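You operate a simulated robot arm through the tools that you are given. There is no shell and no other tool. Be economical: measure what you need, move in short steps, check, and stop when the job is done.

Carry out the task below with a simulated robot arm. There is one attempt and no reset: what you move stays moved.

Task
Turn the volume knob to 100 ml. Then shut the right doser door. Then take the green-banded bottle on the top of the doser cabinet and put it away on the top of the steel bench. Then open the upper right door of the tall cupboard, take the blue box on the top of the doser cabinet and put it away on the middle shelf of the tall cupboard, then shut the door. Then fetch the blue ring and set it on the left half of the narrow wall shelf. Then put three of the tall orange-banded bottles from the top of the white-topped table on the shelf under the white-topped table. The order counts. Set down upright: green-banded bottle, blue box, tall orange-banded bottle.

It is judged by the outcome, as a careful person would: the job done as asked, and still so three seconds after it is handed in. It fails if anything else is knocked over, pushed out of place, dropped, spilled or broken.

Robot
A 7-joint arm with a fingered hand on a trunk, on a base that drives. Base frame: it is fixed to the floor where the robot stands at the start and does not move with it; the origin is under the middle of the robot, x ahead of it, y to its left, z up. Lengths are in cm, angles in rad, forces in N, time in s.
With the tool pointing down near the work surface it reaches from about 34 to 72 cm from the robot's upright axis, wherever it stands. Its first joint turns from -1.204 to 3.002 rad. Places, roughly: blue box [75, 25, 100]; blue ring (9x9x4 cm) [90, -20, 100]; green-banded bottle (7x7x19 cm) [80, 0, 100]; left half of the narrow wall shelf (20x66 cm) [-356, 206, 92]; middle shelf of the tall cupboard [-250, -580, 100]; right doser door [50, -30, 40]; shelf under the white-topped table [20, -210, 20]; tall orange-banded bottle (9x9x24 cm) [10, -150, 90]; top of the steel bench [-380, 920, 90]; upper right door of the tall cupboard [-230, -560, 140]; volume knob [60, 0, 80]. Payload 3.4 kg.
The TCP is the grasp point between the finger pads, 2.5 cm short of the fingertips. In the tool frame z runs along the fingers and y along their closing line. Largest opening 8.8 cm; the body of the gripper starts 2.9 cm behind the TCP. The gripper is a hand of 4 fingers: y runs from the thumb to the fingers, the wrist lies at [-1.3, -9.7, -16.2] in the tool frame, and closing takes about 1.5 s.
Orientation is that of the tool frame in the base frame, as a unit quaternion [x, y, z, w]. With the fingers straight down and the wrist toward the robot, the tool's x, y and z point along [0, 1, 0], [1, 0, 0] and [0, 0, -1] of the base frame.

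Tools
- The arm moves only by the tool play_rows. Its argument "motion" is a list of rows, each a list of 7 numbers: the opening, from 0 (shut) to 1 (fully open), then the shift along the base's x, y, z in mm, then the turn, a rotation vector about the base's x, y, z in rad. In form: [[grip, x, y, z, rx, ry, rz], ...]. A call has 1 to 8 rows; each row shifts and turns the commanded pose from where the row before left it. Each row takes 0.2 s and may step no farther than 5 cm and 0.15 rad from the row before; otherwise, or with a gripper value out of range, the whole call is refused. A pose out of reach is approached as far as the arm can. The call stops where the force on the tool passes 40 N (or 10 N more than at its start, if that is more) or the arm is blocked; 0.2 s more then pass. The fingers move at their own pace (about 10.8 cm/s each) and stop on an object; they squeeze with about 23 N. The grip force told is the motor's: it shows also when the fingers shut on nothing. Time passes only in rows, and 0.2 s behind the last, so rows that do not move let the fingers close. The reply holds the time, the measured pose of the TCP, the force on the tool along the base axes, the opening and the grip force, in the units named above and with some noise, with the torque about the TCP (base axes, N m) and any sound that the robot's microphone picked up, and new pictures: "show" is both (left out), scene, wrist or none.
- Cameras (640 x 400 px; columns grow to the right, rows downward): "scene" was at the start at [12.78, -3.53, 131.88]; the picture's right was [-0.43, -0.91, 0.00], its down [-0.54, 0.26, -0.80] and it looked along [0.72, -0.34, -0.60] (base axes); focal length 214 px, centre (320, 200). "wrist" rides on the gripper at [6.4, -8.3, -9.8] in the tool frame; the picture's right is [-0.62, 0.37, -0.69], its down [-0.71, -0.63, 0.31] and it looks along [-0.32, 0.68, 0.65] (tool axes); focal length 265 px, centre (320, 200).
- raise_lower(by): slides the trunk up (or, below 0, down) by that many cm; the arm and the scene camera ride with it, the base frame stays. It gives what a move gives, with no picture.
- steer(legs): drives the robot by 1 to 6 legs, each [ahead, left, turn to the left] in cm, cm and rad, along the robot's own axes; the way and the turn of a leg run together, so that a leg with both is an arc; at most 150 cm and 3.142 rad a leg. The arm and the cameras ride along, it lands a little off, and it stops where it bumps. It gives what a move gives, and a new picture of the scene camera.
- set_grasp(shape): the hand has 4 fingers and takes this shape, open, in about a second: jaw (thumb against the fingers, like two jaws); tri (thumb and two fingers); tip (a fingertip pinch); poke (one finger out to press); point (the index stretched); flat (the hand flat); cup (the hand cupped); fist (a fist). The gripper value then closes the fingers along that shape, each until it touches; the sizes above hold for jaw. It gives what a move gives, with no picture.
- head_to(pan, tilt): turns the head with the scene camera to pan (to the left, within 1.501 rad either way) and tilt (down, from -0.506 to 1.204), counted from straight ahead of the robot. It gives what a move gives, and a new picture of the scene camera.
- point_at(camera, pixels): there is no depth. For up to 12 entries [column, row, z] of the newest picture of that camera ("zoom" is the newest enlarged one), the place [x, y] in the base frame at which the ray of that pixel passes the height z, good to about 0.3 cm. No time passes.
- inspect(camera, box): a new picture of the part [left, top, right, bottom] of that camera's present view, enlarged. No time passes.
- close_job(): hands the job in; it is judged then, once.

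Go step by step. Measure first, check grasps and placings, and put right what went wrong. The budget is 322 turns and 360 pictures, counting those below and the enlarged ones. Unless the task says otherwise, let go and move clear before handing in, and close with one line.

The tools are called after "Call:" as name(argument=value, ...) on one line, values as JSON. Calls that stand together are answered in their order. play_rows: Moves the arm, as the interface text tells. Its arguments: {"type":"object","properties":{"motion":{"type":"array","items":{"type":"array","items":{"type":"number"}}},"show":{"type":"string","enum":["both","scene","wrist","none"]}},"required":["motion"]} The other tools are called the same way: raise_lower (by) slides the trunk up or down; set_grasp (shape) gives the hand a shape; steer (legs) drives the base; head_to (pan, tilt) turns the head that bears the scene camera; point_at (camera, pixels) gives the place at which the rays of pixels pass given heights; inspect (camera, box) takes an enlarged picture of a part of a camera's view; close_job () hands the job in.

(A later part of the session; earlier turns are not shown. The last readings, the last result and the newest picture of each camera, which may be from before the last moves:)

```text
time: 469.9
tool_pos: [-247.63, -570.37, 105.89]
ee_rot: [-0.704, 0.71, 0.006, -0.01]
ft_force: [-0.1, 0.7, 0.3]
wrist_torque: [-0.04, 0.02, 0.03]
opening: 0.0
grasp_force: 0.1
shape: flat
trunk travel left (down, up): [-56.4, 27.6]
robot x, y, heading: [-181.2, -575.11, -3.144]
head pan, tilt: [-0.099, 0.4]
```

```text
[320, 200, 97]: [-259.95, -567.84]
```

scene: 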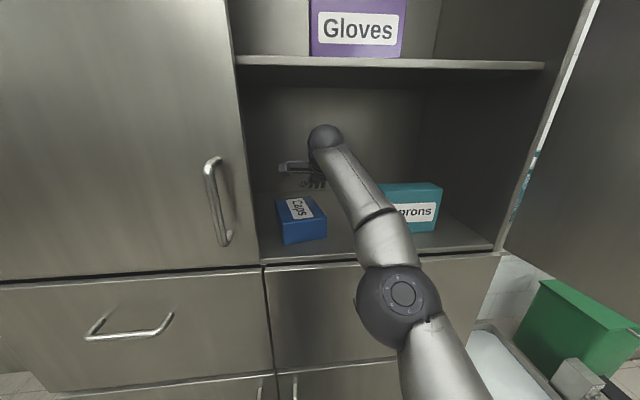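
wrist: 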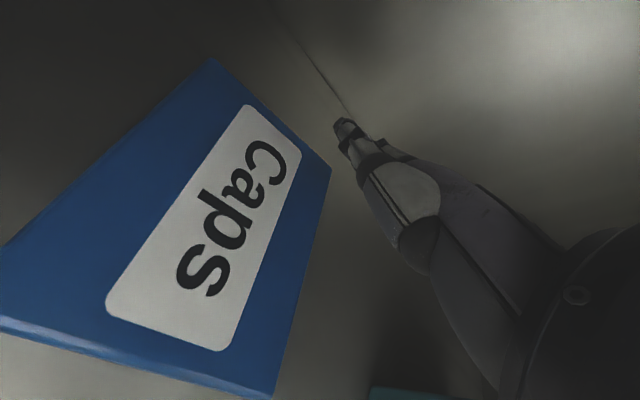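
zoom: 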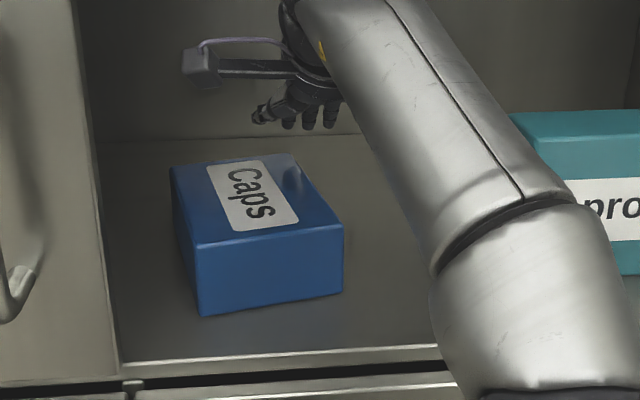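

Call:
point_at(camera="zoom", pixels=[[200, 315, 95], [342, 291, 95], [194, 244, 101], [343, 227, 101], [170, 168, 101], [297, 154, 101], [120, 365, 95], [438, 346, 95], [200, 315, 97], [343, 227, 103], [170, 168, 103], [297, 154, 103]])

```text
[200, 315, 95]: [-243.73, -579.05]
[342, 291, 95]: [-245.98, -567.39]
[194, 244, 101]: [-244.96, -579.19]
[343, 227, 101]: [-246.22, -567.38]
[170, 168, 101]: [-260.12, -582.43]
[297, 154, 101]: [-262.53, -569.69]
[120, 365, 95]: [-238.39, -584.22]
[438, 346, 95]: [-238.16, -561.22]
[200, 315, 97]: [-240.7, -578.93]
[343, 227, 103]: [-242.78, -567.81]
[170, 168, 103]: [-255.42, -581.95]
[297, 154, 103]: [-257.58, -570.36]
```

The box lies flat (z 95–101), corners (−244,−579), (−246,−567), (−260,−582), (−262,−570), with its top facing north. Plan: hook its far end, slide it to overhang the sill, pinch it top/bottom with the hand pointing in, then roll it upright. First I'll close the fingers above it.

Call:
raise_lower(by=1)

Call:
set_grasp(shape="jaw")

Call:
play_rows(motion=[[0, 0, -20, 0, 0, 0, 0], [0, 0, -20, 0, 0, 0, 0], [0, 0, -16, 0, 0, 0, 0], [0, 0, 0, 0, 0, 0, 0], [0, 0, 0, 0, 0, 0, 0], [0, 0, 0, 0, 0, 0, 0], [0, 0, 0, 0, 0, 0, 0]], show="both")

```text
time: 470.5
tool_pos: [-247.63, -570.36, 106.79]
ee_rot: [-0.705, 0.709, 0.007, -0.01]
ft_force: [0.4, 0.1, -0.6]
wrist_torque: [0.03, 0.0, 0.01]
opening: 0.0
grasp_force: 0.0
shape: flat
trunk travel left (down, up): [-57.4, 26.6]
robot x, y, heading: [-180.98, -575.48, -3.146]
head pan, tilt: [-0.099, 0.4]
```

```text
time: 471.4
tool_pos: [-247.59, -570.44, 106.98]
ee_rot: [-0.705, 0.709, 0.007, -0.011]
ft_force: [0.3, -0.7, 0.6]
wrist_torque: [-0.01, -0.02, 0.01]
opening: 8.77
grasp_force: 0.1
shape: jaw
trunk travel left (down, up): [-57.4, 26.6]
robot x, y, heading: [-181.3, -575.07, -3.143]
head pan, tilt: [-0.099, 0.4]
```

```text
time: 473.0
tool_pos: [-246.44, -575.78, 106.24]
ee_rot: [-0.705, 0.709, 0.008, -0.012]
ft_force: [-1.9, -0.1, 13.1]
wrist_torque: [0.03, -0.03, 0.01]
opening: 0.36
grasp_force: 23.4
shape: jaw
out of reach, approached as far as the arm can: row 1, 2
trunk travel left (down, up): [-57.4, 26.6]
robot x, y, heading: [-181.27, -575.32, -3.144]
head pan, tilt: [-0.099, 0.4]
```

scene: 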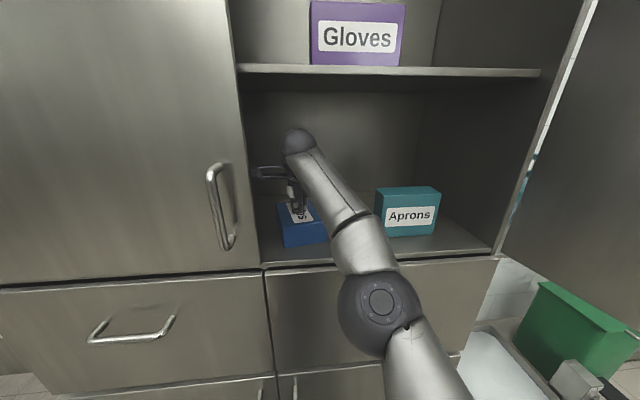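
wrist: 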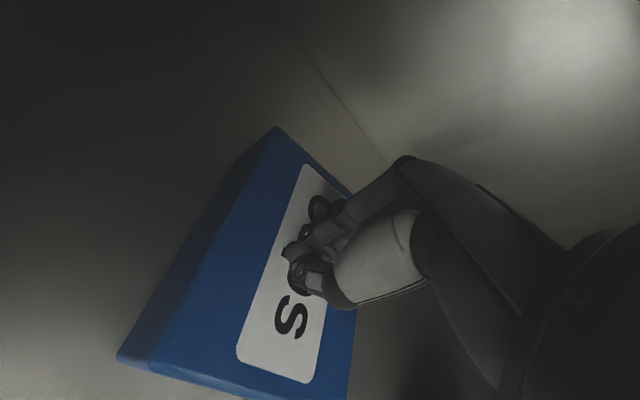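

The closed fingertips are pressing on the box's label with 13 N. I'll try dragging it toward the front by friction first, a short 5 cm.

Call:
steer(legs=[[-5, 0, 0]])

Call:
inspect(camera="scene", box=[240, 140, 400, 290])

```text
time: 473.9
tool_pos: [-241.15, -575.68, 106.44]
ee_rot: [-0.705, 0.709, 0.007, -0.011]
ft_force: [3.0, 0.2, 11.5]
wrist_torque: [0.03, -0.15, -0.02]
opening: 0.31
grasp_force: 22.9
shape: jaw
trunk travel left (down, up): [-57.4, 26.6]
robot x, y, heading: [-176.16, -575.3, -3.148]
head pan, tilt: [-0.099, 0.4]
```

scene: 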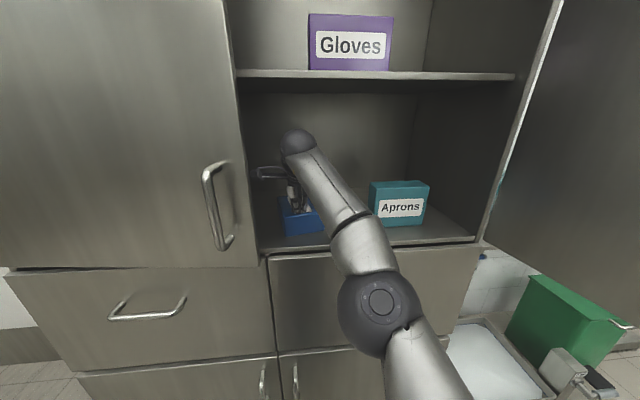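

```text
2.67 times, centred on (320, 215) of scene
```

zoom: 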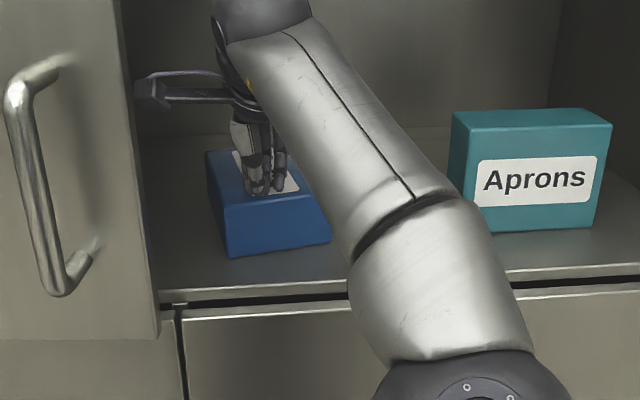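

Call:
point_at(camera="scene", pixels=[[286.3, 236.3, 95], [323, 230, 95]])

```text
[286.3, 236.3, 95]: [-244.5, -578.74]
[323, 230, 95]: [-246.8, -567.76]
```

The box didn't move; the fingers slipped. I'll hook the far end instead: lift, raise the trunk for more reach, and go in deeper.

Call:
raise_lower(by=12)

Call:
play_rows(motion=[[0, 0, 0, -25, 0, 0, 0], [0, 0, 0, -25, 0, 0, 0], [0, 0, 0, -25, 0, 0, 0], [0, 0, 0, -25, 0, 0, 0], [0, 0, 0, 0, 0, 0, 0]], show="none")

Call:
steer(legs=[[15, 0, 0]])

```text
time: 475.4
tool_pos: [-241.45, -575.8, 118.15]
ee_rot: [-0.705, 0.709, 0.007, -0.009]
ft_force: [0.3, 0.7, 0.1]
wrist_torque: [0.02, -0.03, -0.02]
opening: 0.27
grasp_force: 23.4
shape: jaw
trunk travel left (down, up): [-69.4, 14.6]
robot x, y, heading: [-175.94, -575.3, -3.14]
head pan, tilt: [-0.099, 0.4]
```

```text
time: 476.6
tool_pos: [-241.45, -575.62, 108.26]
ee_rot: [-0.705, 0.709, 0.007, -0.011]
ft_force: [0.2, -0.9, 0.8]
wrist_torque: [-0.02, 0.0, -0.02]
opening: 0.26
grasp_force: 23.3
shape: jaw
trunk travel left (down, up): [-69.4, 14.6]
robot x, y, heading: [-176.15, -575.79, -3.141]
head pan, tilt: [-0.099, 0.4]
```

```text
time: 478.0
tool_pos: [-256.47, -575.75, 108.25]
ee_rot: [-0.706, 0.709, 0.006, -0.01]
ft_force: [0.1, 0.1, -0.4]
wrist_torque: [0.01, -0.02, -0.06]
opening: 0.26
grasp_force: 23.4
shape: jaw
trunk travel left (down, up): [-69.4, 14.6]
robot x, y, heading: [-190.72, -575.27, -3.138]
head pan, tilt: [-0.099, 0.4]
```

scene: 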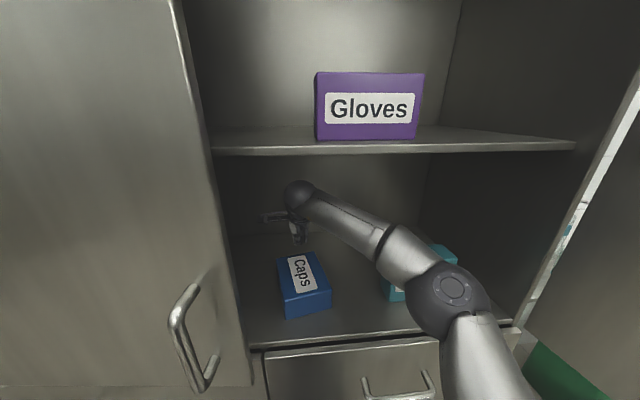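

Call:
play_rows(motion=[[0, -25, 0, 0, 0, 0, 0], [0, -25, 0, 0, 0, 0, 0], [0, -25, 0, 0, 0, 0, 0], [0, -25, 0, 0, 0, 0, 0], [0, 0, 0, 0, 0, 0, 0]], show="both")

Call:
inspect(camera="scene", box=[230, 170, 390, 340])

```text
time: 479.2
tool_pos: [-260.63, -575.79, 108.24]
ee_rot: [-0.705, 0.709, 0.007, -0.01]
ft_force: [0.2, -1.0, -0.6]
wrist_torque: [0.02, 0.0, 0.01]
opening: 0.26
grasp_force: 22.6
shape: jaw
out of reach, approached as far as the arm can: row 2, 3, 4
trunk travel left (down, up): [-69.4, 14.6]
robot x, y, heading: [-190.59, -575.31, -3.14]
head pan, tilt: [-0.099, 0.4]
```

scene: 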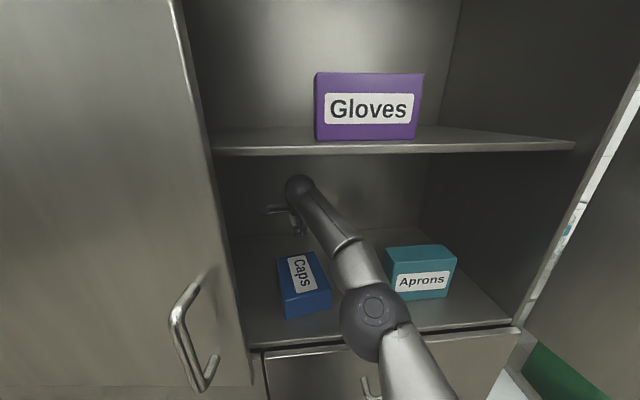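
wrist: 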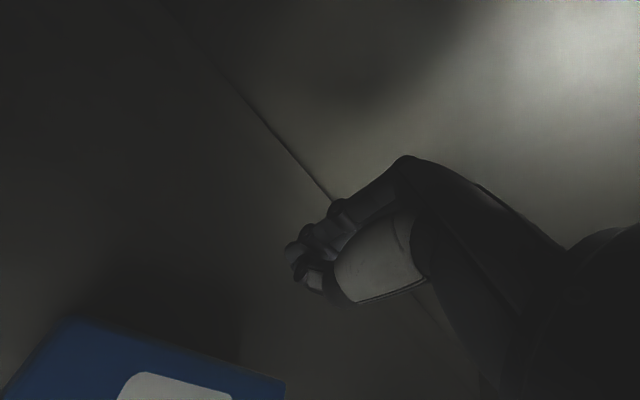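

```text
2.35 times, centred on (310, 255) of scene
```

zoom: 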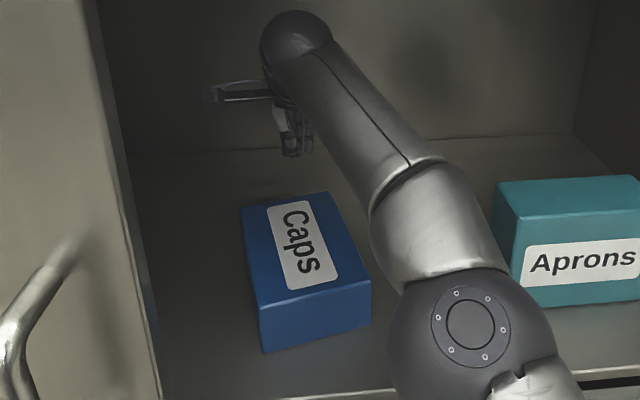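

Call:
point_at(camera="zoom", pixels=[[241, 208, 101], [330, 192, 101], [258, 295, 101], [371, 280, 101], [264, 351, 95], [370, 326, 95], [292, 155, 103]])

Call:
steer(legs=[[7, 0, 0]])

```text
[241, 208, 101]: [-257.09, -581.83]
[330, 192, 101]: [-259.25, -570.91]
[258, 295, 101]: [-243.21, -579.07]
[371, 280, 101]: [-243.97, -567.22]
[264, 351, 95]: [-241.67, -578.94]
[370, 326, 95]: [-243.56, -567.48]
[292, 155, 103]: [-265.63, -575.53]
```

```text
time: 480.2
tool_pos: [-267.69, -575.97, 108.17]
ee_rot: [-0.706, 0.708, 0.007, -0.01]
ft_force: [-0.3, -0.3, 0.6]
wrist_torque: [0.0, 0.01, 0.0]
opening: 0.25
grasp_force: 22.8
shape: jaw
trunk travel left (down, up): [-69.4, 14.6]
robot x, y, heading: [-198.0, -575.45, -3.138]
head pan, tilt: [-0.099, 0.4]
```

scene: 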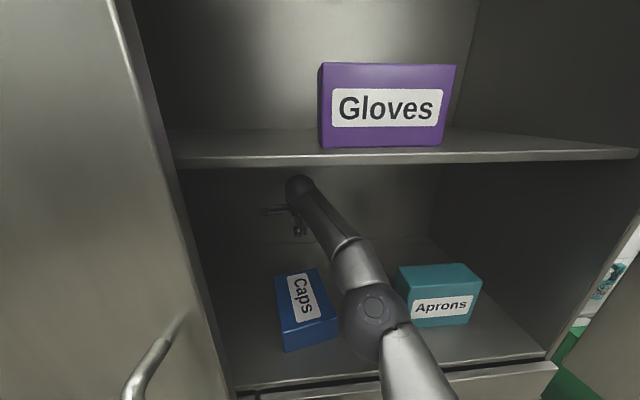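

The fingers are beyond the far end (−258). I'll lower them behind the box with the arm.

Call:
play_rows(motion=[[0, 0, 0, -25, 0, 0, 0], [0, 0, 0, -25, 0, 0, 0], [0, 0, 0, -13, 0, 0, 0], [0, 0, 0, 0, 0, 0, 0]], show="scene")

Call:
inspect(camera="scene", box=[200, 170, 400, 360])

```text
time: 481.2
tool_pos: [-267.55, -575.73, 101.95]
ee_rot: [-0.706, 0.708, 0.007, -0.011]
ft_force: [-0.3, -0.5, -0.1]
wrist_torque: [0.04, 0.0, -0.01]
opening: 0.25
grasp_force: 23.1
shape: jaw
trunk travel left (down, up): [-69.4, 14.6]
robot x, y, heading: [-197.76, -575.17, -3.14]
head pan, tilt: [-0.099, 0.4]
```

scene: 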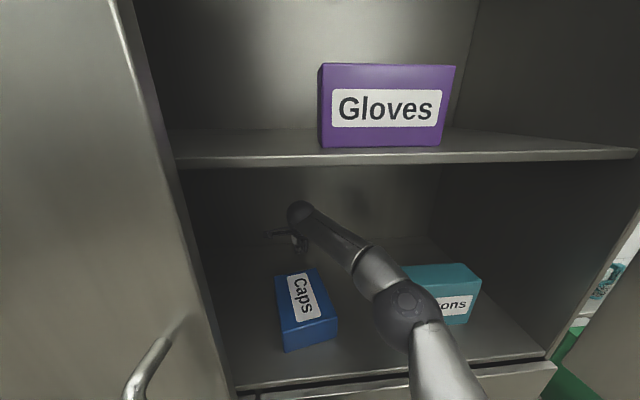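

```text
2.11 times, centred on (300, 265) of scene
```

zoom: 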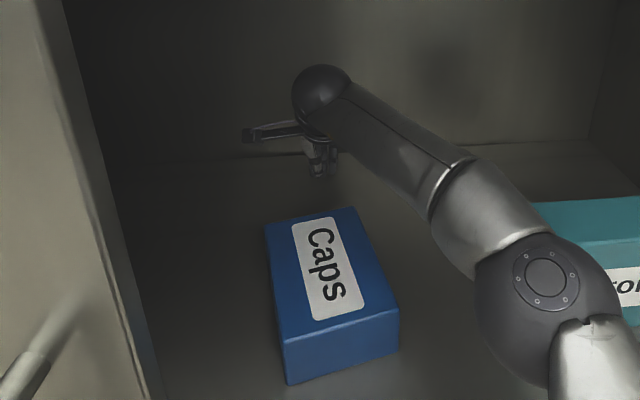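

The fingers are behind the box. I'll pull back 13 cm and check.

Call:
steer(legs=[[-13, 0, 0]])

Call:
inspect(camera="scene", box=[220, 170, 400, 340])

```text
time: 482.5
tool_pos: [-254.58, -576.04, 101.93]
ee_rot: [0.707, -0.707, -0.007, 0.01]
ft_force: [0.1, -0.2, -0.1]
wrist_torque: [0.0, 0.02, -0.01]
opening: 0.25
grasp_force: 22.9
shape: jaw
trunk travel left (down, up): [-69.4, 14.6]
robot x, y, heading: [-184.72, -575.27, -3.134]
head pan, tilt: [-0.099, 0.4]
```

scene: 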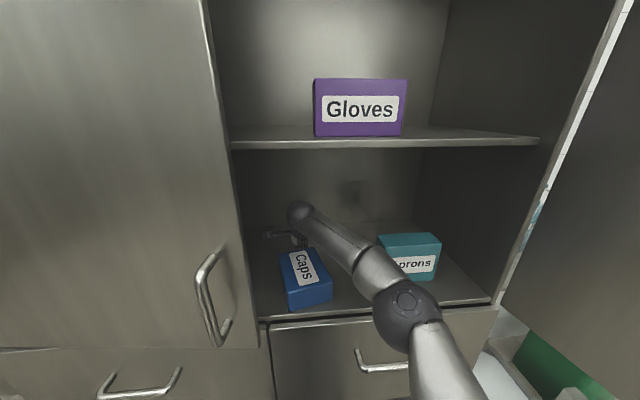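

```text
2.35 times, centred on (310, 255) of scene
```

zoom: 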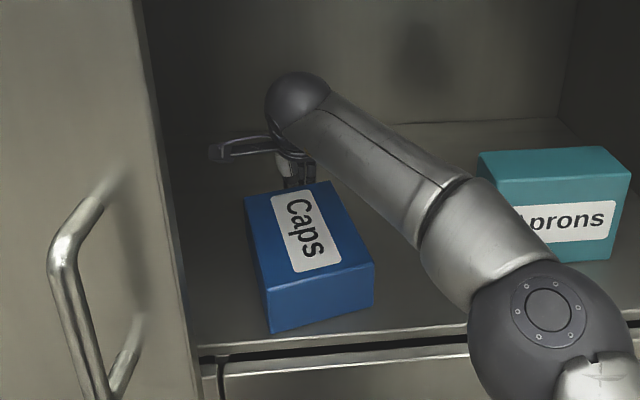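

Call:
point_at(camera="zoom", pixels=[[271, 332, 95], [372, 305, 95], [246, 197, 101], [327, 182, 101], [215, 352, 95], [460, 332, 95]])

Call:
steer(legs=[[-6, 0, 0]])

Call:
inspect(camera="scene", box=[220, 170, 400, 340])

```text
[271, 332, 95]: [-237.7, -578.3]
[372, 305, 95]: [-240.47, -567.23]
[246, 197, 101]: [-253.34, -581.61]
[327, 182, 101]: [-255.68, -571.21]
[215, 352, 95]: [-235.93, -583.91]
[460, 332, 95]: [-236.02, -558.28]
```

```text
time: 483.4
tool_pos: [-248.76, -575.91, 101.97]
ee_rot: [-0.707, 0.708, 0.006, -0.01]
ft_force: [0.0, 0.4, 0.3]
wrist_torque: [-0.02, 0.02, 0.02]
opening: 0.25
grasp_force: 22.7
shape: jaw
trunk travel left (down, up): [-69.4, 14.6]
robot x, y, heading: [-178.67, -575.46, -3.137]
head pan, tilt: [-0.099, 0.4]
```

scene: 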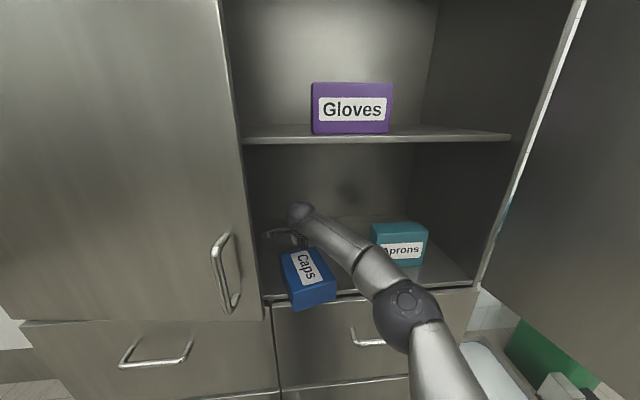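

```text
2.35 times, centred on (310, 255) of scene
```

zoom: 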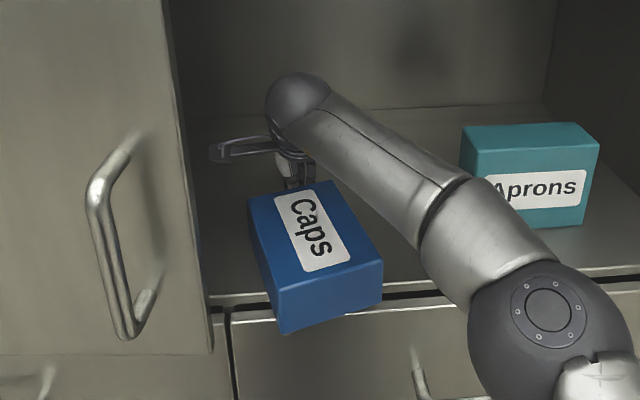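

Call:
point_at(camera="zoom", pixels=[[278, 290, 101], [382, 262, 101], [249, 198, 101], [330, 182, 101], [282, 333, 95], [381, 303, 95], [220, 303, 95], [420, 290, 95]])

```text
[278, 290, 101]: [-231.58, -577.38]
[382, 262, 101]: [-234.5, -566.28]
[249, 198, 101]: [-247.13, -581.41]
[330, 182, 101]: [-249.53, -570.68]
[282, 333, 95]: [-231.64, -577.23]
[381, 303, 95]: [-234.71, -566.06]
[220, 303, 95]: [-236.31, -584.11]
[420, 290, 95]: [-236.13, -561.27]
```

The box overhangs the sill by 2–5 cm. I'll pull it 2 cm more, then lift the fingers off and withdraw.

Call:
steer(legs=[[-2, 0, 0]])

Call:
raise_lower(by=7)

Call:
steer(legs=[[-28, 0, 0]])

Call:
inspect(camera="scene", box=[220, 170, 400, 340])

```text
time: 484.2
tool_pos: [-246.81, -575.86, 101.9]
ee_rot: [-0.707, 0.708, 0.007, -0.011]
ft_force: [-0.2, -0.4, -1.0]
wrist_torque: [0.03, -0.01, 0.02]
opening: 0.25
grasp_force: 23.6
shape: jaw
trunk travel left (down, up): [-69.4, 14.6]
robot x, y, heading: [-176.82, -574.89, -3.138]
head pan, tilt: [-0.099, 0.4]
```

scene: 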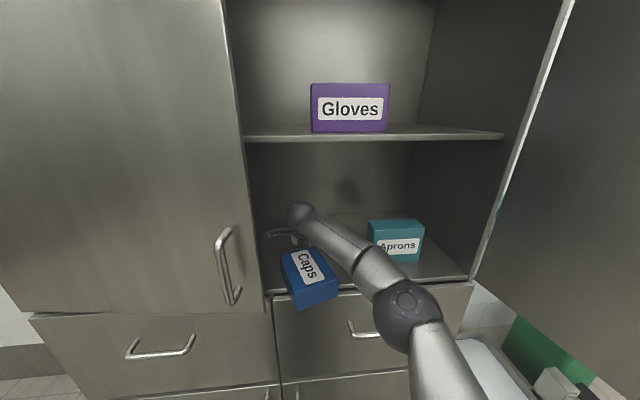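

```text
time: 485.3
tool_pos: [-246.81, -575.83, 108.91]
ee_rot: [-0.706, 0.708, 0.007, -0.01]
ft_force: [-0.8, 0.4, 0.0]
wrist_torque: [0.02, 0.03, -0.03]
opening: 0.22
grasp_force: 23.1
shape: jaw
trunk travel left (down, up): [-76.4, 7.6]
robot x, y, heading: [-177.06, -575.43, -3.132]
head pan, tilt: [-0.099, 0.4]
```

```text
time: 487.3
tool_pos: [-218.41, -575.88, 109.0]
ee_rot: [-0.706, 0.708, 0.006, -0.01]
ft_force: [-0.4, 0.2, 0.0]
wrist_torque: [-0.01, 0.0, -0.01]
opening: 0.24
grasp_force: 23.1
shape: jaw
trunk travel left (down, up): [-76.4, 7.6]
robot x, y, heading: [-148.98, -575.03, -3.137]
head pan, tilt: [-0.099, 0.4]
```

scene: 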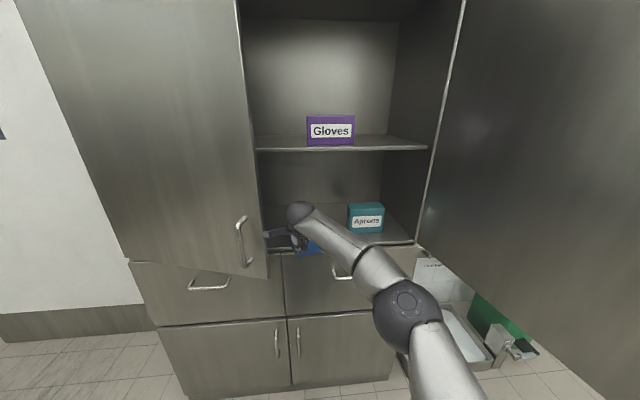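

```text
2.35 times, centred on (310, 255) of scene
```

zoom: 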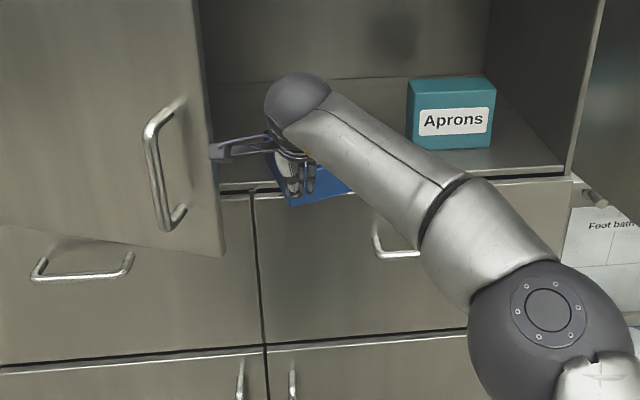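

Note: the left upper door has been drawn slightly ajar, apparently caught by the wrist camera. I'll shut it later. Now I'll rotate the hand to point forward with thumb below and fingers above.

Call:
play_rows(motion=[[0, 0, 25, 0, 0, 0.1428, 0], [0, 0, 25, 0, 0, 0.1428, 0], [0.5, 0, 20, 0, 0, 0.1428, 0], [1, 0, 0, 0, 0, 0.1428, 0], [1, 0, 0, 0, 0, 0.1428, 0], [1, 0, 0, 0, 0, 0.1428, 0], [1, 0, 0, 0, 0, 0.1428, 0], [1, 0, 0, 0, 0, 0.1428, 0]], show="none")

Call:
play_rows(motion=[[1, 0, 0, 0, 0, 0.1428, 0], [1, 0, 0, 0, 0, 0.1428, 0], [1, 0, 0, 0, 0, 0.1428, 0], [1, 0, 0, 0, 0, 0, 0.13], [1, 0, 0, 0, 0, 0, 0.13], [1, 0, 0, 0, 0, 0, 0]], show="both")

```text
time: 489.1
tool_pos: [-218.63, -568.87, 108.95]
ee_rot: [0.592, -0.588, -0.388, 0.392]
ft_force: [0.1, -0.9, -0.5]
wrist_torque: [0.02, -0.04, 0.02]
opening: 8.79
grasp_force: 0.0
shape: jaw
trunk travel left (down, up): [-76.4, 7.6]
robot x, y, heading: [-148.79, -575.27, -3.136]
head pan, tilt: [-0.099, 0.4]
```

```text
time: 490.5
tool_pos: [-218.48, -568.85, 108.88]
ee_rot: [0.556, -0.423, -0.433, 0.569]
ft_force: [-1.0, 0.3, -0.1]
wrist_torque: [-0.02, -0.01, -0.01]
opening: 8.8
grasp_force: 0.1
shape: jaw
trunk travel left (down, up): [-76.4, 7.6]
robot x, y, heading: [-148.63, -575.06, -3.135]
head pan, tilt: [-0.099, 0.4]
```

scene: 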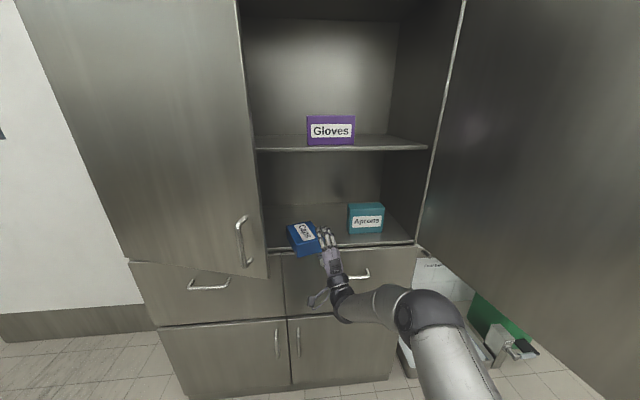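
wrist: 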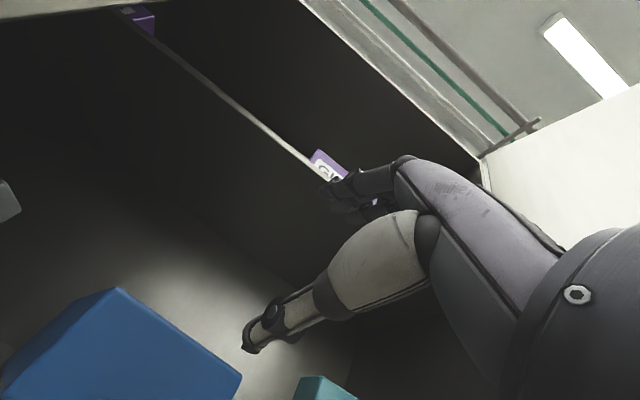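

Call:
inspect(camera="scene", box=[220, 190, 400, 310])

```text
3.33 times, centred on (310, 250) of scene
```

zoom: 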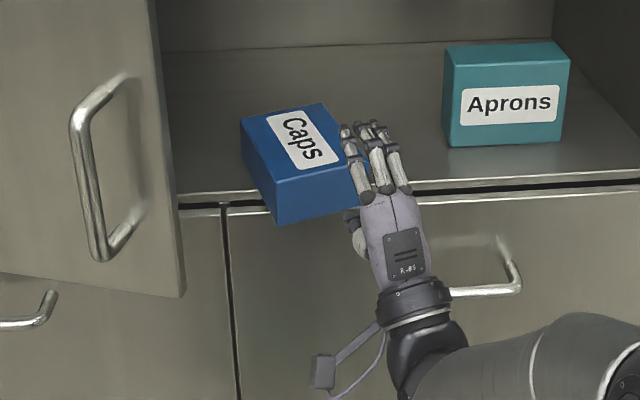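

Call:
point_at(camera="zoom", pixels=[[274, 184, 101], [241, 115, 101], [320, 102, 101], [280, 225, 95], [185, 208, 95], [186, 296, 95], [160, 60, 130], [370, 180, 101]])

```text
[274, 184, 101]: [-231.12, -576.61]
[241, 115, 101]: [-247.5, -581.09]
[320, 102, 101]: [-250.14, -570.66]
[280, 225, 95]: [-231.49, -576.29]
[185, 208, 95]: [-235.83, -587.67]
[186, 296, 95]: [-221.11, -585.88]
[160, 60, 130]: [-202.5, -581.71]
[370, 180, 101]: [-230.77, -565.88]
```

The box's near face is at about (−232.8, −571), long axis yawed 0.27 rad, matching the hand. I'll lower to mid-box height (z≈98) and approach along its axis.

Call:
play_rows(motion=[[1, 0, -8, -35, 0, 0, 0], [1, 0, 0, -35, 0, 0, 0], [1, 0, 0, -35, 0, 0, 0], [1, -29, -8, 0, 0, 0, 0], [1, -29, -8, 0, 0, 0, 0], [1, -29, -8, 0, 0, 0, 0], [1, 0, 0, 0, 0, 0, 0]], show="both")

Call:
inspect(camera="scene", box=[220, 190, 400, 310])

```text
time: 492.1
tool_pos: [-222.19, -571.04, 99.63]
ee_rot: [0.556, -0.425, -0.434, 0.568]
ft_force: [0.0, 0.7, 0.5]
wrist_torque: [-0.03, -0.01, -0.01]
opening: 8.75
grasp_force: 0.1
shape: jaw
out of reach, approached as far as the arm can: row 5, 6
trunk travel left (down, up): [-76.4, 7.6]
robot x, y, heading: [-148.69, -575.07, -3.134]
head pan, tilt: [-0.099, 0.4]
```

scene: 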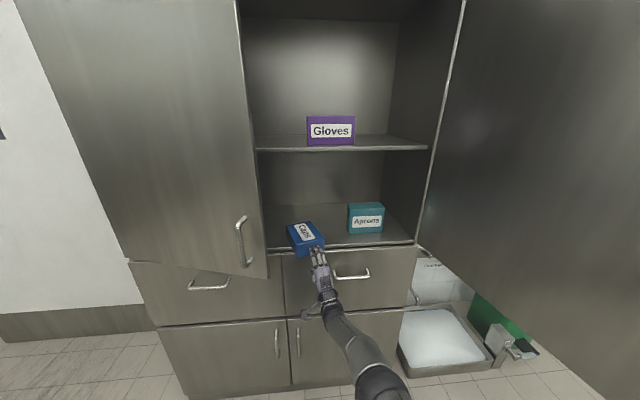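
wrist: 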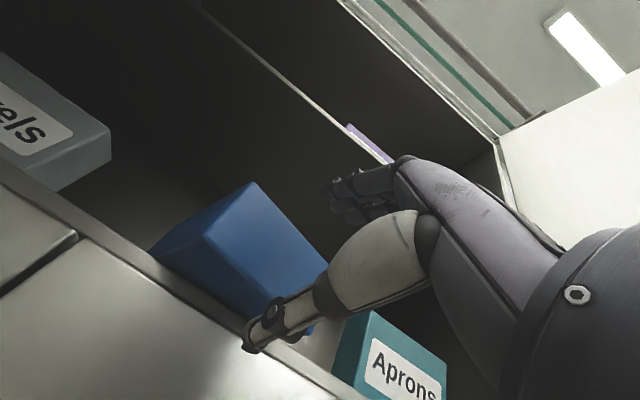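

```text
3.33 times, centred on (310, 250) of scene
```

zoom: 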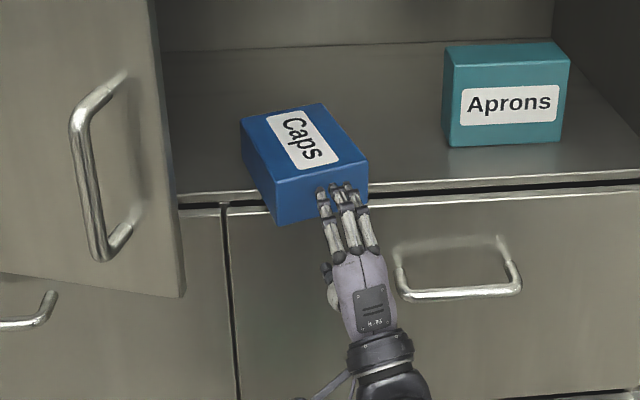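

The arm is at its reach limit; the hand needs ~1.5 cm south and 1.5 cm lower. I'll move the trunk and base.

Call:
raise_lower(by=-1.6)

Call:
steer(legs=[[5, 1.5, 0]])

Call:
play_rows(motion=[[1, 0, 0, 0, 0, 0, 0]], show="wrist")

Call:
inspect(camera="scene", box=[240, 200, 380, 300])

```text
time: 492.7
tool_pos: [-222.3, -571.07, 97.89]
ee_rot: [0.555, -0.424, -0.435, 0.568]
ft_force: [-0.4, 0.4, 0.1]
wrist_torque: [0.02, -0.01, 0.0]
opening: 8.77
grasp_force: 0.0
shape: jaw
trunk travel left (down, up): [-74.8, 9.2]
robot x, y, heading: [-148.73, -575.18, -3.138]
head pan, tilt: [-0.099, 0.4]
```

```text
time: 493.6
tool_pos: [-227.12, -572.54, 97.84]
ee_rot: [0.555, -0.426, -0.435, 0.567]
ft_force: [-0.3, -0.2, 0.0]
wrist_torque: [0.02, 0.0, 0.0]
opening: 8.75
grasp_force: 0.0
shape: jaw
trunk travel left (down, up): [-74.8, 9.2]
robot x, y, heading: [-153.58, -576.46, -3.133]
head pan, tilt: [-0.099, 0.4]
```

scene: 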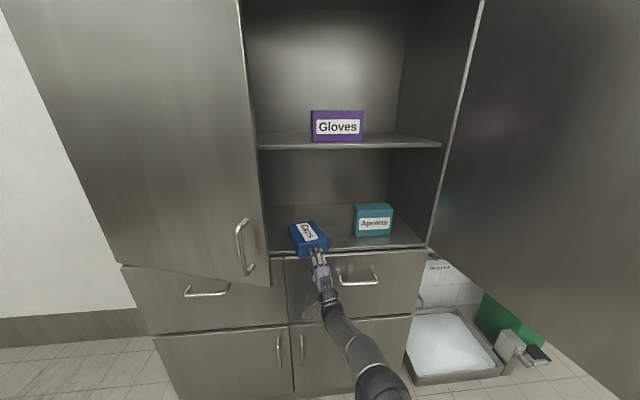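

```text
time: 494.0
tool_pos: [-227.08, -572.44, 97.92]
ee_rot: [0.555, -0.425, -0.435, 0.568]
ft_force: [0.5, -0.2, 0.3]
wrist_torque: [-0.04, -0.01, -0.01]
opening: 8.79
grasp_force: 0.0
shape: jaw
trunk travel left (down, up): [-74.8, 9.2]
robot x, y, heading: [-153.45, -576.73, -3.136]
head pan, tilt: [-0.099, 0.4]
```

wrist: 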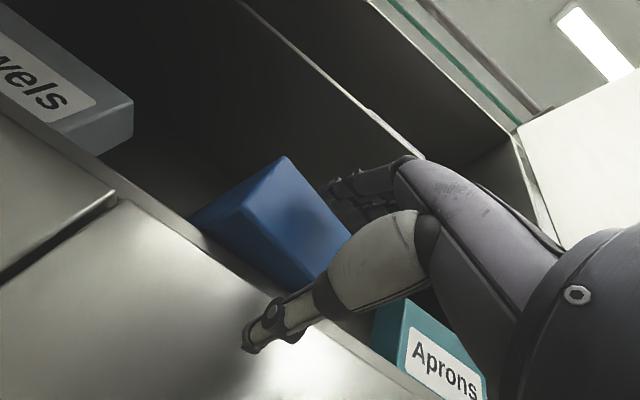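

```text
4.00 times, centred on (310, 250) of scene
```

zoom: 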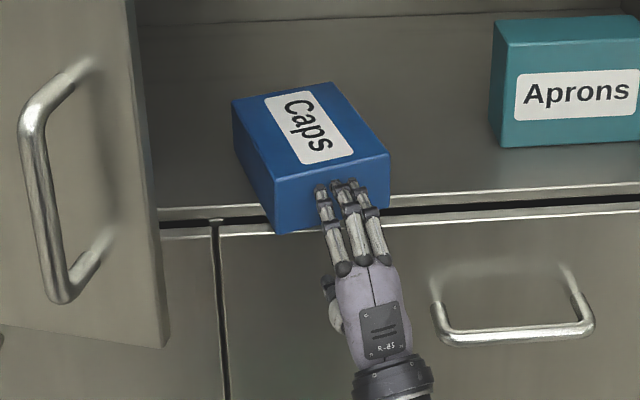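

The fingers are just above the top face and the thumb below the sill level. I'll advance another 6 cm by base and check.

Call:
steer(legs=[[4, 0.6, 0]])

Call:
play_rows(motion=[[1, 0, 0, 0, 0, 0, 0]], show="wrist")

Call:
inspect(camera="scene", box=[240, 200, 380, 300])

```text
time: 495.0
tool_pos: [-230.39, -573.16, 98.02]
ee_rot: [0.554, -0.421, -0.435, 0.572]
ft_force: [13.0, 1.3, -0.1]
wrist_torque: [0.03, -0.71, 0.07]
opening: 8.78
grasp_force: 0.0
shape: jaw
trunk travel left (down, up): [-74.8, 9.2]
robot x, y, heading: [-157.44, -577.01, -3.137]
head pan, tilt: [-0.099, 0.4]
stopped in leg 1: the force on the tool passed its limit at 51 N (the readings are from after the stop); the commanded pose is now the measured one
```

scene: 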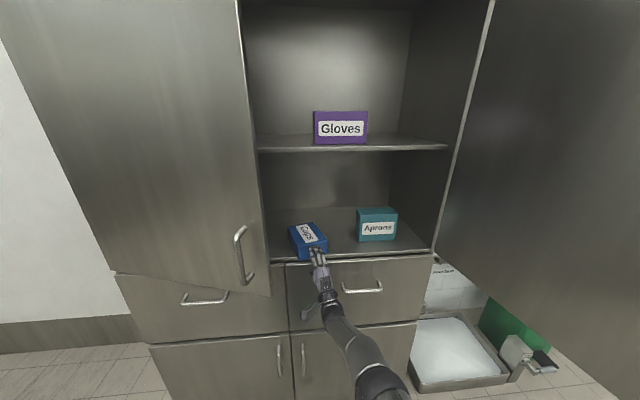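

```text
time: 495.4
tool_pos: [-230.41, -573.09, 98.11]
ee_rot: [0.553, -0.421, -0.435, 0.572]
ft_force: [13.7, 1.0, -0.4]
wrist_torque: [0.08, -0.79, 0.03]
opening: 8.79
grasp_force: 0.0
shape: jaw
trunk travel left (down, up): [-74.8, 9.2]
robot x, y, heading: [-157.2, -577.28, -3.136]
head pan, tilt: [-0.099, 0.4]
```

wrist: 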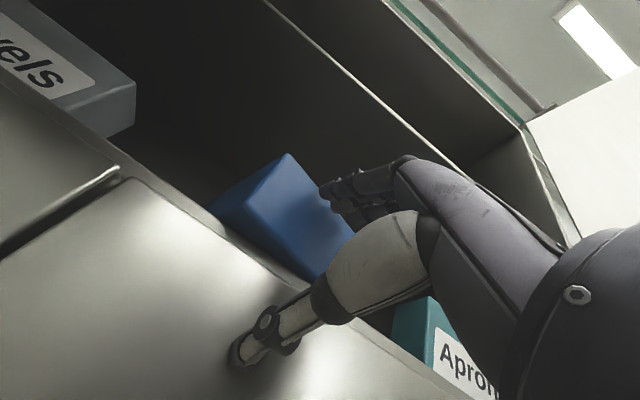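

```text
4.00 times, centred on (310, 250) of scene
```

zoom: 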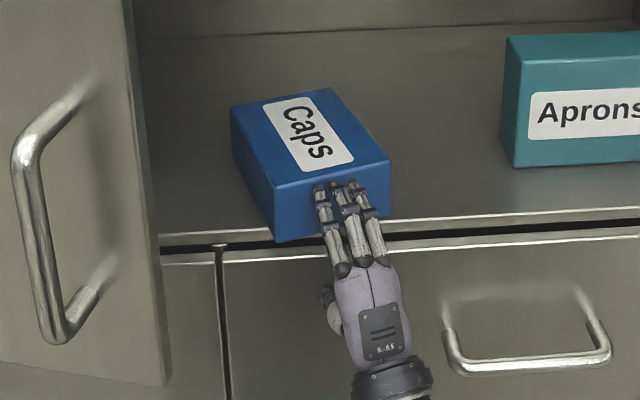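

The thumb meets the drawer front, which stands proud of the sill, so the box needs about 4 cm more overhang. I'll back off and turn the hand down again for another hook.

Call:
steer(legs=[[-5, 0, 0]])

Call:
play_rows(motion=[[1, 0, 0, 15, 0, -0.1428, 0], [1, 0, 0, 15, 0, -0.1428, 0], [1, 0, 0, 15, 0, -0.1428, 0], [1, 0, 0, 15, 0, -0.1428, 0], [1, 0, 0, 15, 0, -0.1428, 0], [1, 0, 0, 15, 0, -0.1428, 0], [1, 0, 0, 15, 0, -0.1428, 0], [0, 0, 0, 15, 0, -0.1428, 0]], show="none")

Call:
play_rows(motion=[[0, 0, 0, 0, 0, -0.1428, 0], [0, 0, 0, 0, 0, -0.1428, 0], [0, 0, 0, 0, 0, -0.1428, 0], [0, 0, 0, 0, 0, 0, -0.13], [0, 0, 0, 0, 0, 0, -0.13], [0, 0, 0, 0, 0, 0, 0]], show="none")

```text
time: 496.3
tool_pos: [-225.66, -572.94, 98.18]
ee_rot: [0.553, -0.422, -0.435, 0.571]
ft_force: [0.8, -0.4, 0.6]
wrist_torque: [-0.01, -0.01, 0.01]
opening: 8.8
grasp_force: 0.1
shape: jaw
trunk travel left (down, up): [-74.8, 9.2]
robot x, y, heading: [-151.77, -577.25, -3.136]
head pan, tilt: [-0.099, 0.4]
```

scene: 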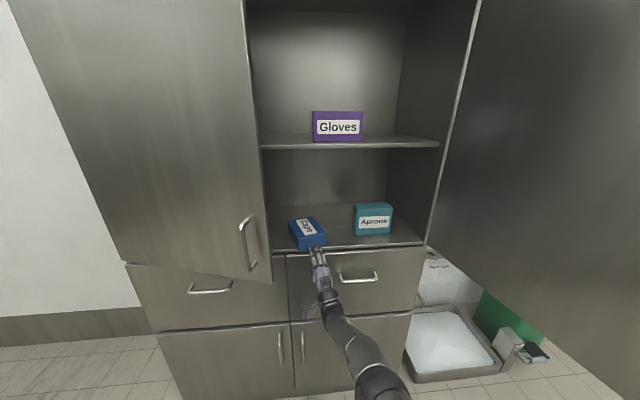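

```text
time: 498.1
tool_pos: [-225.72, -573.01, 110.17]
ee_rot: [0.701, -0.664, -0.067, 0.252]
ft_force: [-0.6, -0.3, 0.0]
wrist_torque: [-0.02, 0.01, -0.03]
opening: 0.51
grasp_force: 0.0
shape: jaw
trunk travel left (down, up): [-74.8, 9.2]
robot x, y, heading: [-151.92, -577.59, -3.135]
head pan, tilt: [-0.099, 0.4]
```

```text
time: 499.5
tool_pos: [-225.13, -572.9, 109.88]
ee_rot: [-0.602, 0.787, -0.069, -0.116]
ft_force: [-0.5, 0.1, -0.1]
wrist_torque: [-0.01, 0.03, 0.01]
opening: 0.0
grasp_force: 22.8
shape: jaw
out of reach, approached as far as the arm can: row 3
trunk travel left (down, up): [-74.8, 9.2]
robot x, y, heading: [-152.33, -577.14, -3.135]
head pan, tilt: [-0.099, 0.4]
```

Call:
play_rows(motion=[[0, 30, -5, 10, 0.088, -0.022, 0.088], [0, 30, -5, 0, 0.088, -0.022, 0.088], [0, 0, -5, 0, 0.088, -0.022, 0.088], [0, 0, 0, 0, 0, 0, 0]], show="none")

Call:
steer(legs=[[38, -1, 0]])

```text
time: 500.5
tool_pos: [-219.09, -574.19, 110.85]
ee_rot: [0.708, -0.706, -0.001, -0.001]
ft_force: [1.0, 0.3, -0.3]
wrist_torque: [0.01, -0.02, 0.02]
opening: 0.0
grasp_force: 23.4
shape: jaw
trunk travel left (down, up): [-74.8, 9.2]
robot x, y, heading: [-152.2, -577.26, -3.136]
head pan, tilt: [-0.099, 0.4]
```

```text
time: 502.9
tool_pos: [-256.91, -573.46, 110.87]
ee_rot: [0.708, -0.707, -0.001, 0.0]
ft_force: [0.4, -0.1, 0.0]
wrist_torque: [0.06, 0.01, -0.03]
opening: 0.0
grasp_force: 23.1
shape: jaw
trunk travel left (down, up): [-74.8, 9.2]
robot x, y, heading: [-189.87, -576.28, -3.143]
head pan, tilt: [-0.099, 0.4]
```

scene: 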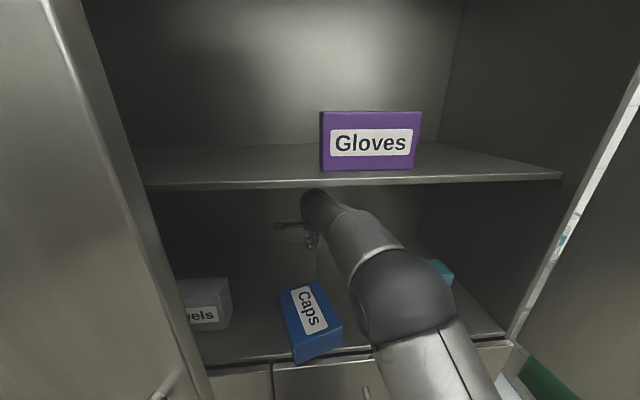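

The fingers are past the far end (−249). I'll lower them behind it and pull 13 cm in total.

Call:
play_rows(motion=[[0, 0, -12, -30, 0, 0, 0], [0, 0, -12, -30, 0, 0, 0], [0, 0, 0, -28, 0, 0, 0], [0, 0, 0, 0, 0, 0, 0]], show="none")

Call:
steer(legs=[[-11, 0, 0]])

Call:
inspect(camera="scene", box=[220, 200, 420, 360])

```text
time: 503.9
tool_pos: [-256.88, -576.01, 102.14]
ee_rot: [0.708, -0.707, -0.001, -0.001]
ft_force: [0.5, 0.3, -1.0]
wrist_torque: [0.04, -0.01, 0.01]
opening: 0.01
grasp_force: 23.2
shape: jaw
trunk travel left (down, up): [-74.8, 9.2]
robot x, y, heading: [-190.04, -576.27, -3.137]
head pan, tilt: [-0.099, 0.4]
```

```text
time: 505.1
tool_pos: [-245.86, -575.91, 102.06]
ee_rot: [0.708, -0.706, 0.0, 0.0]
ft_force: [0.6, 0.6, -0.3]
wrist_torque: [0.01, 0.01, 0.03]
opening: 0.0
grasp_force: 23.3
shape: jaw
trunk travel left (down, up): [-74.8, 9.2]
robot x, y, heading: [-178.66, -576.45, -3.135]
head pan, tilt: [-0.099, 0.4]
```

scene: 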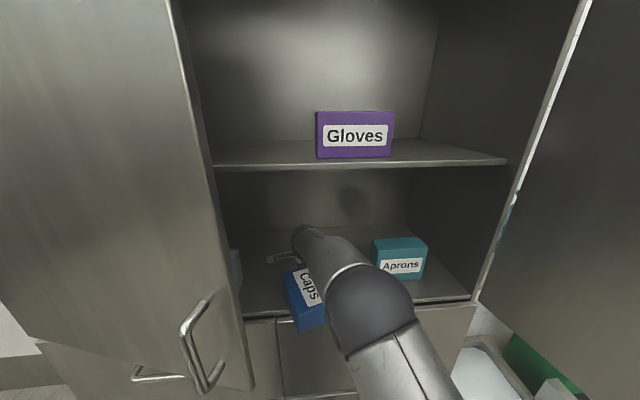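

```text
2.50 times, centred on (320, 280) of scene
```

zoom: 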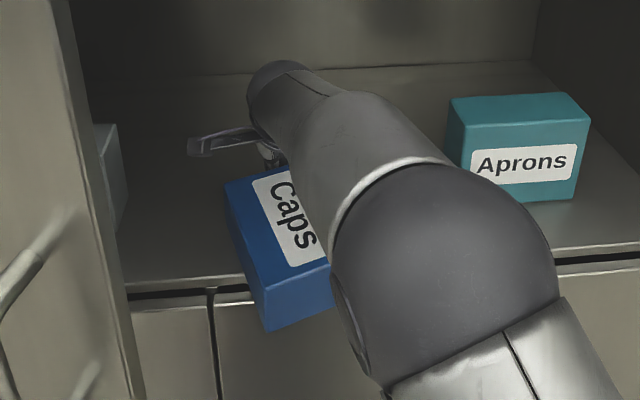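

Call:
point_at(camera="zoom", pixels=[[259, 290, 101], [226, 186, 101], [267, 331, 95], [130, 290, 95], [240, 278, 95]])

```text
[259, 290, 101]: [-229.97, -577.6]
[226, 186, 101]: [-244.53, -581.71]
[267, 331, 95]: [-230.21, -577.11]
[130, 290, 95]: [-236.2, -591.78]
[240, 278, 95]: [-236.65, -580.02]
```

The centre of mass is at x≈−238.8. I'll pull 2.2 cm more, then lift off.

Call:
steer(legs=[[-2.2, 0, 0]])

Call:
inspect(camera="scene", box=[220, 200, 420, 360])

Call:
point_at(camera="zoom", pixels=[[320, 200, 95]])

```text
time: 505.9
tool_pos: [-243.78, -575.92, 101.98]
ee_rot: [0.707, -0.707, 0.0, -0.001]
ft_force: [0.5, 0.0, -0.2]
wrist_torque: [0.0, 0.0, -0.02]
opening: 0.0
grasp_force: 22.7
shape: jaw
trunk travel left (down, up): [-74.8, 9.2]
robot x, y, heading: [-176.81, -576.46, -3.137]
head pan, tilt: [-0.099, 0.4]
```

scene: 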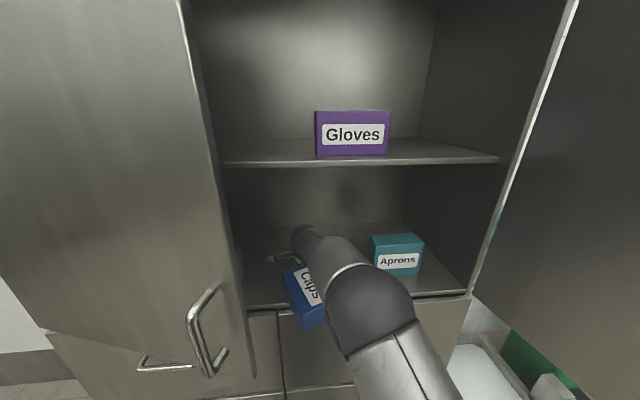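

```text
2.50 times, centred on (320, 280) of scene
```

zoom: 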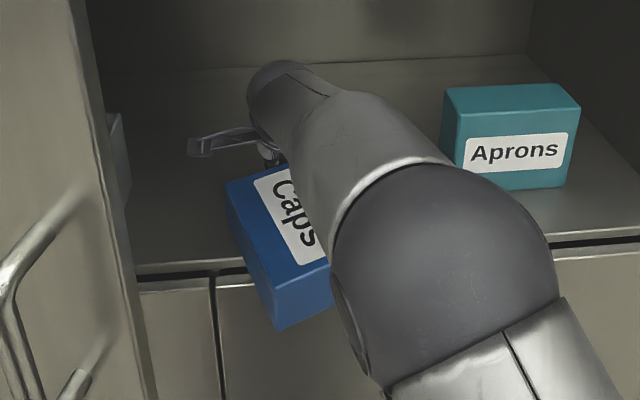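

```text
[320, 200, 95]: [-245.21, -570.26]
```

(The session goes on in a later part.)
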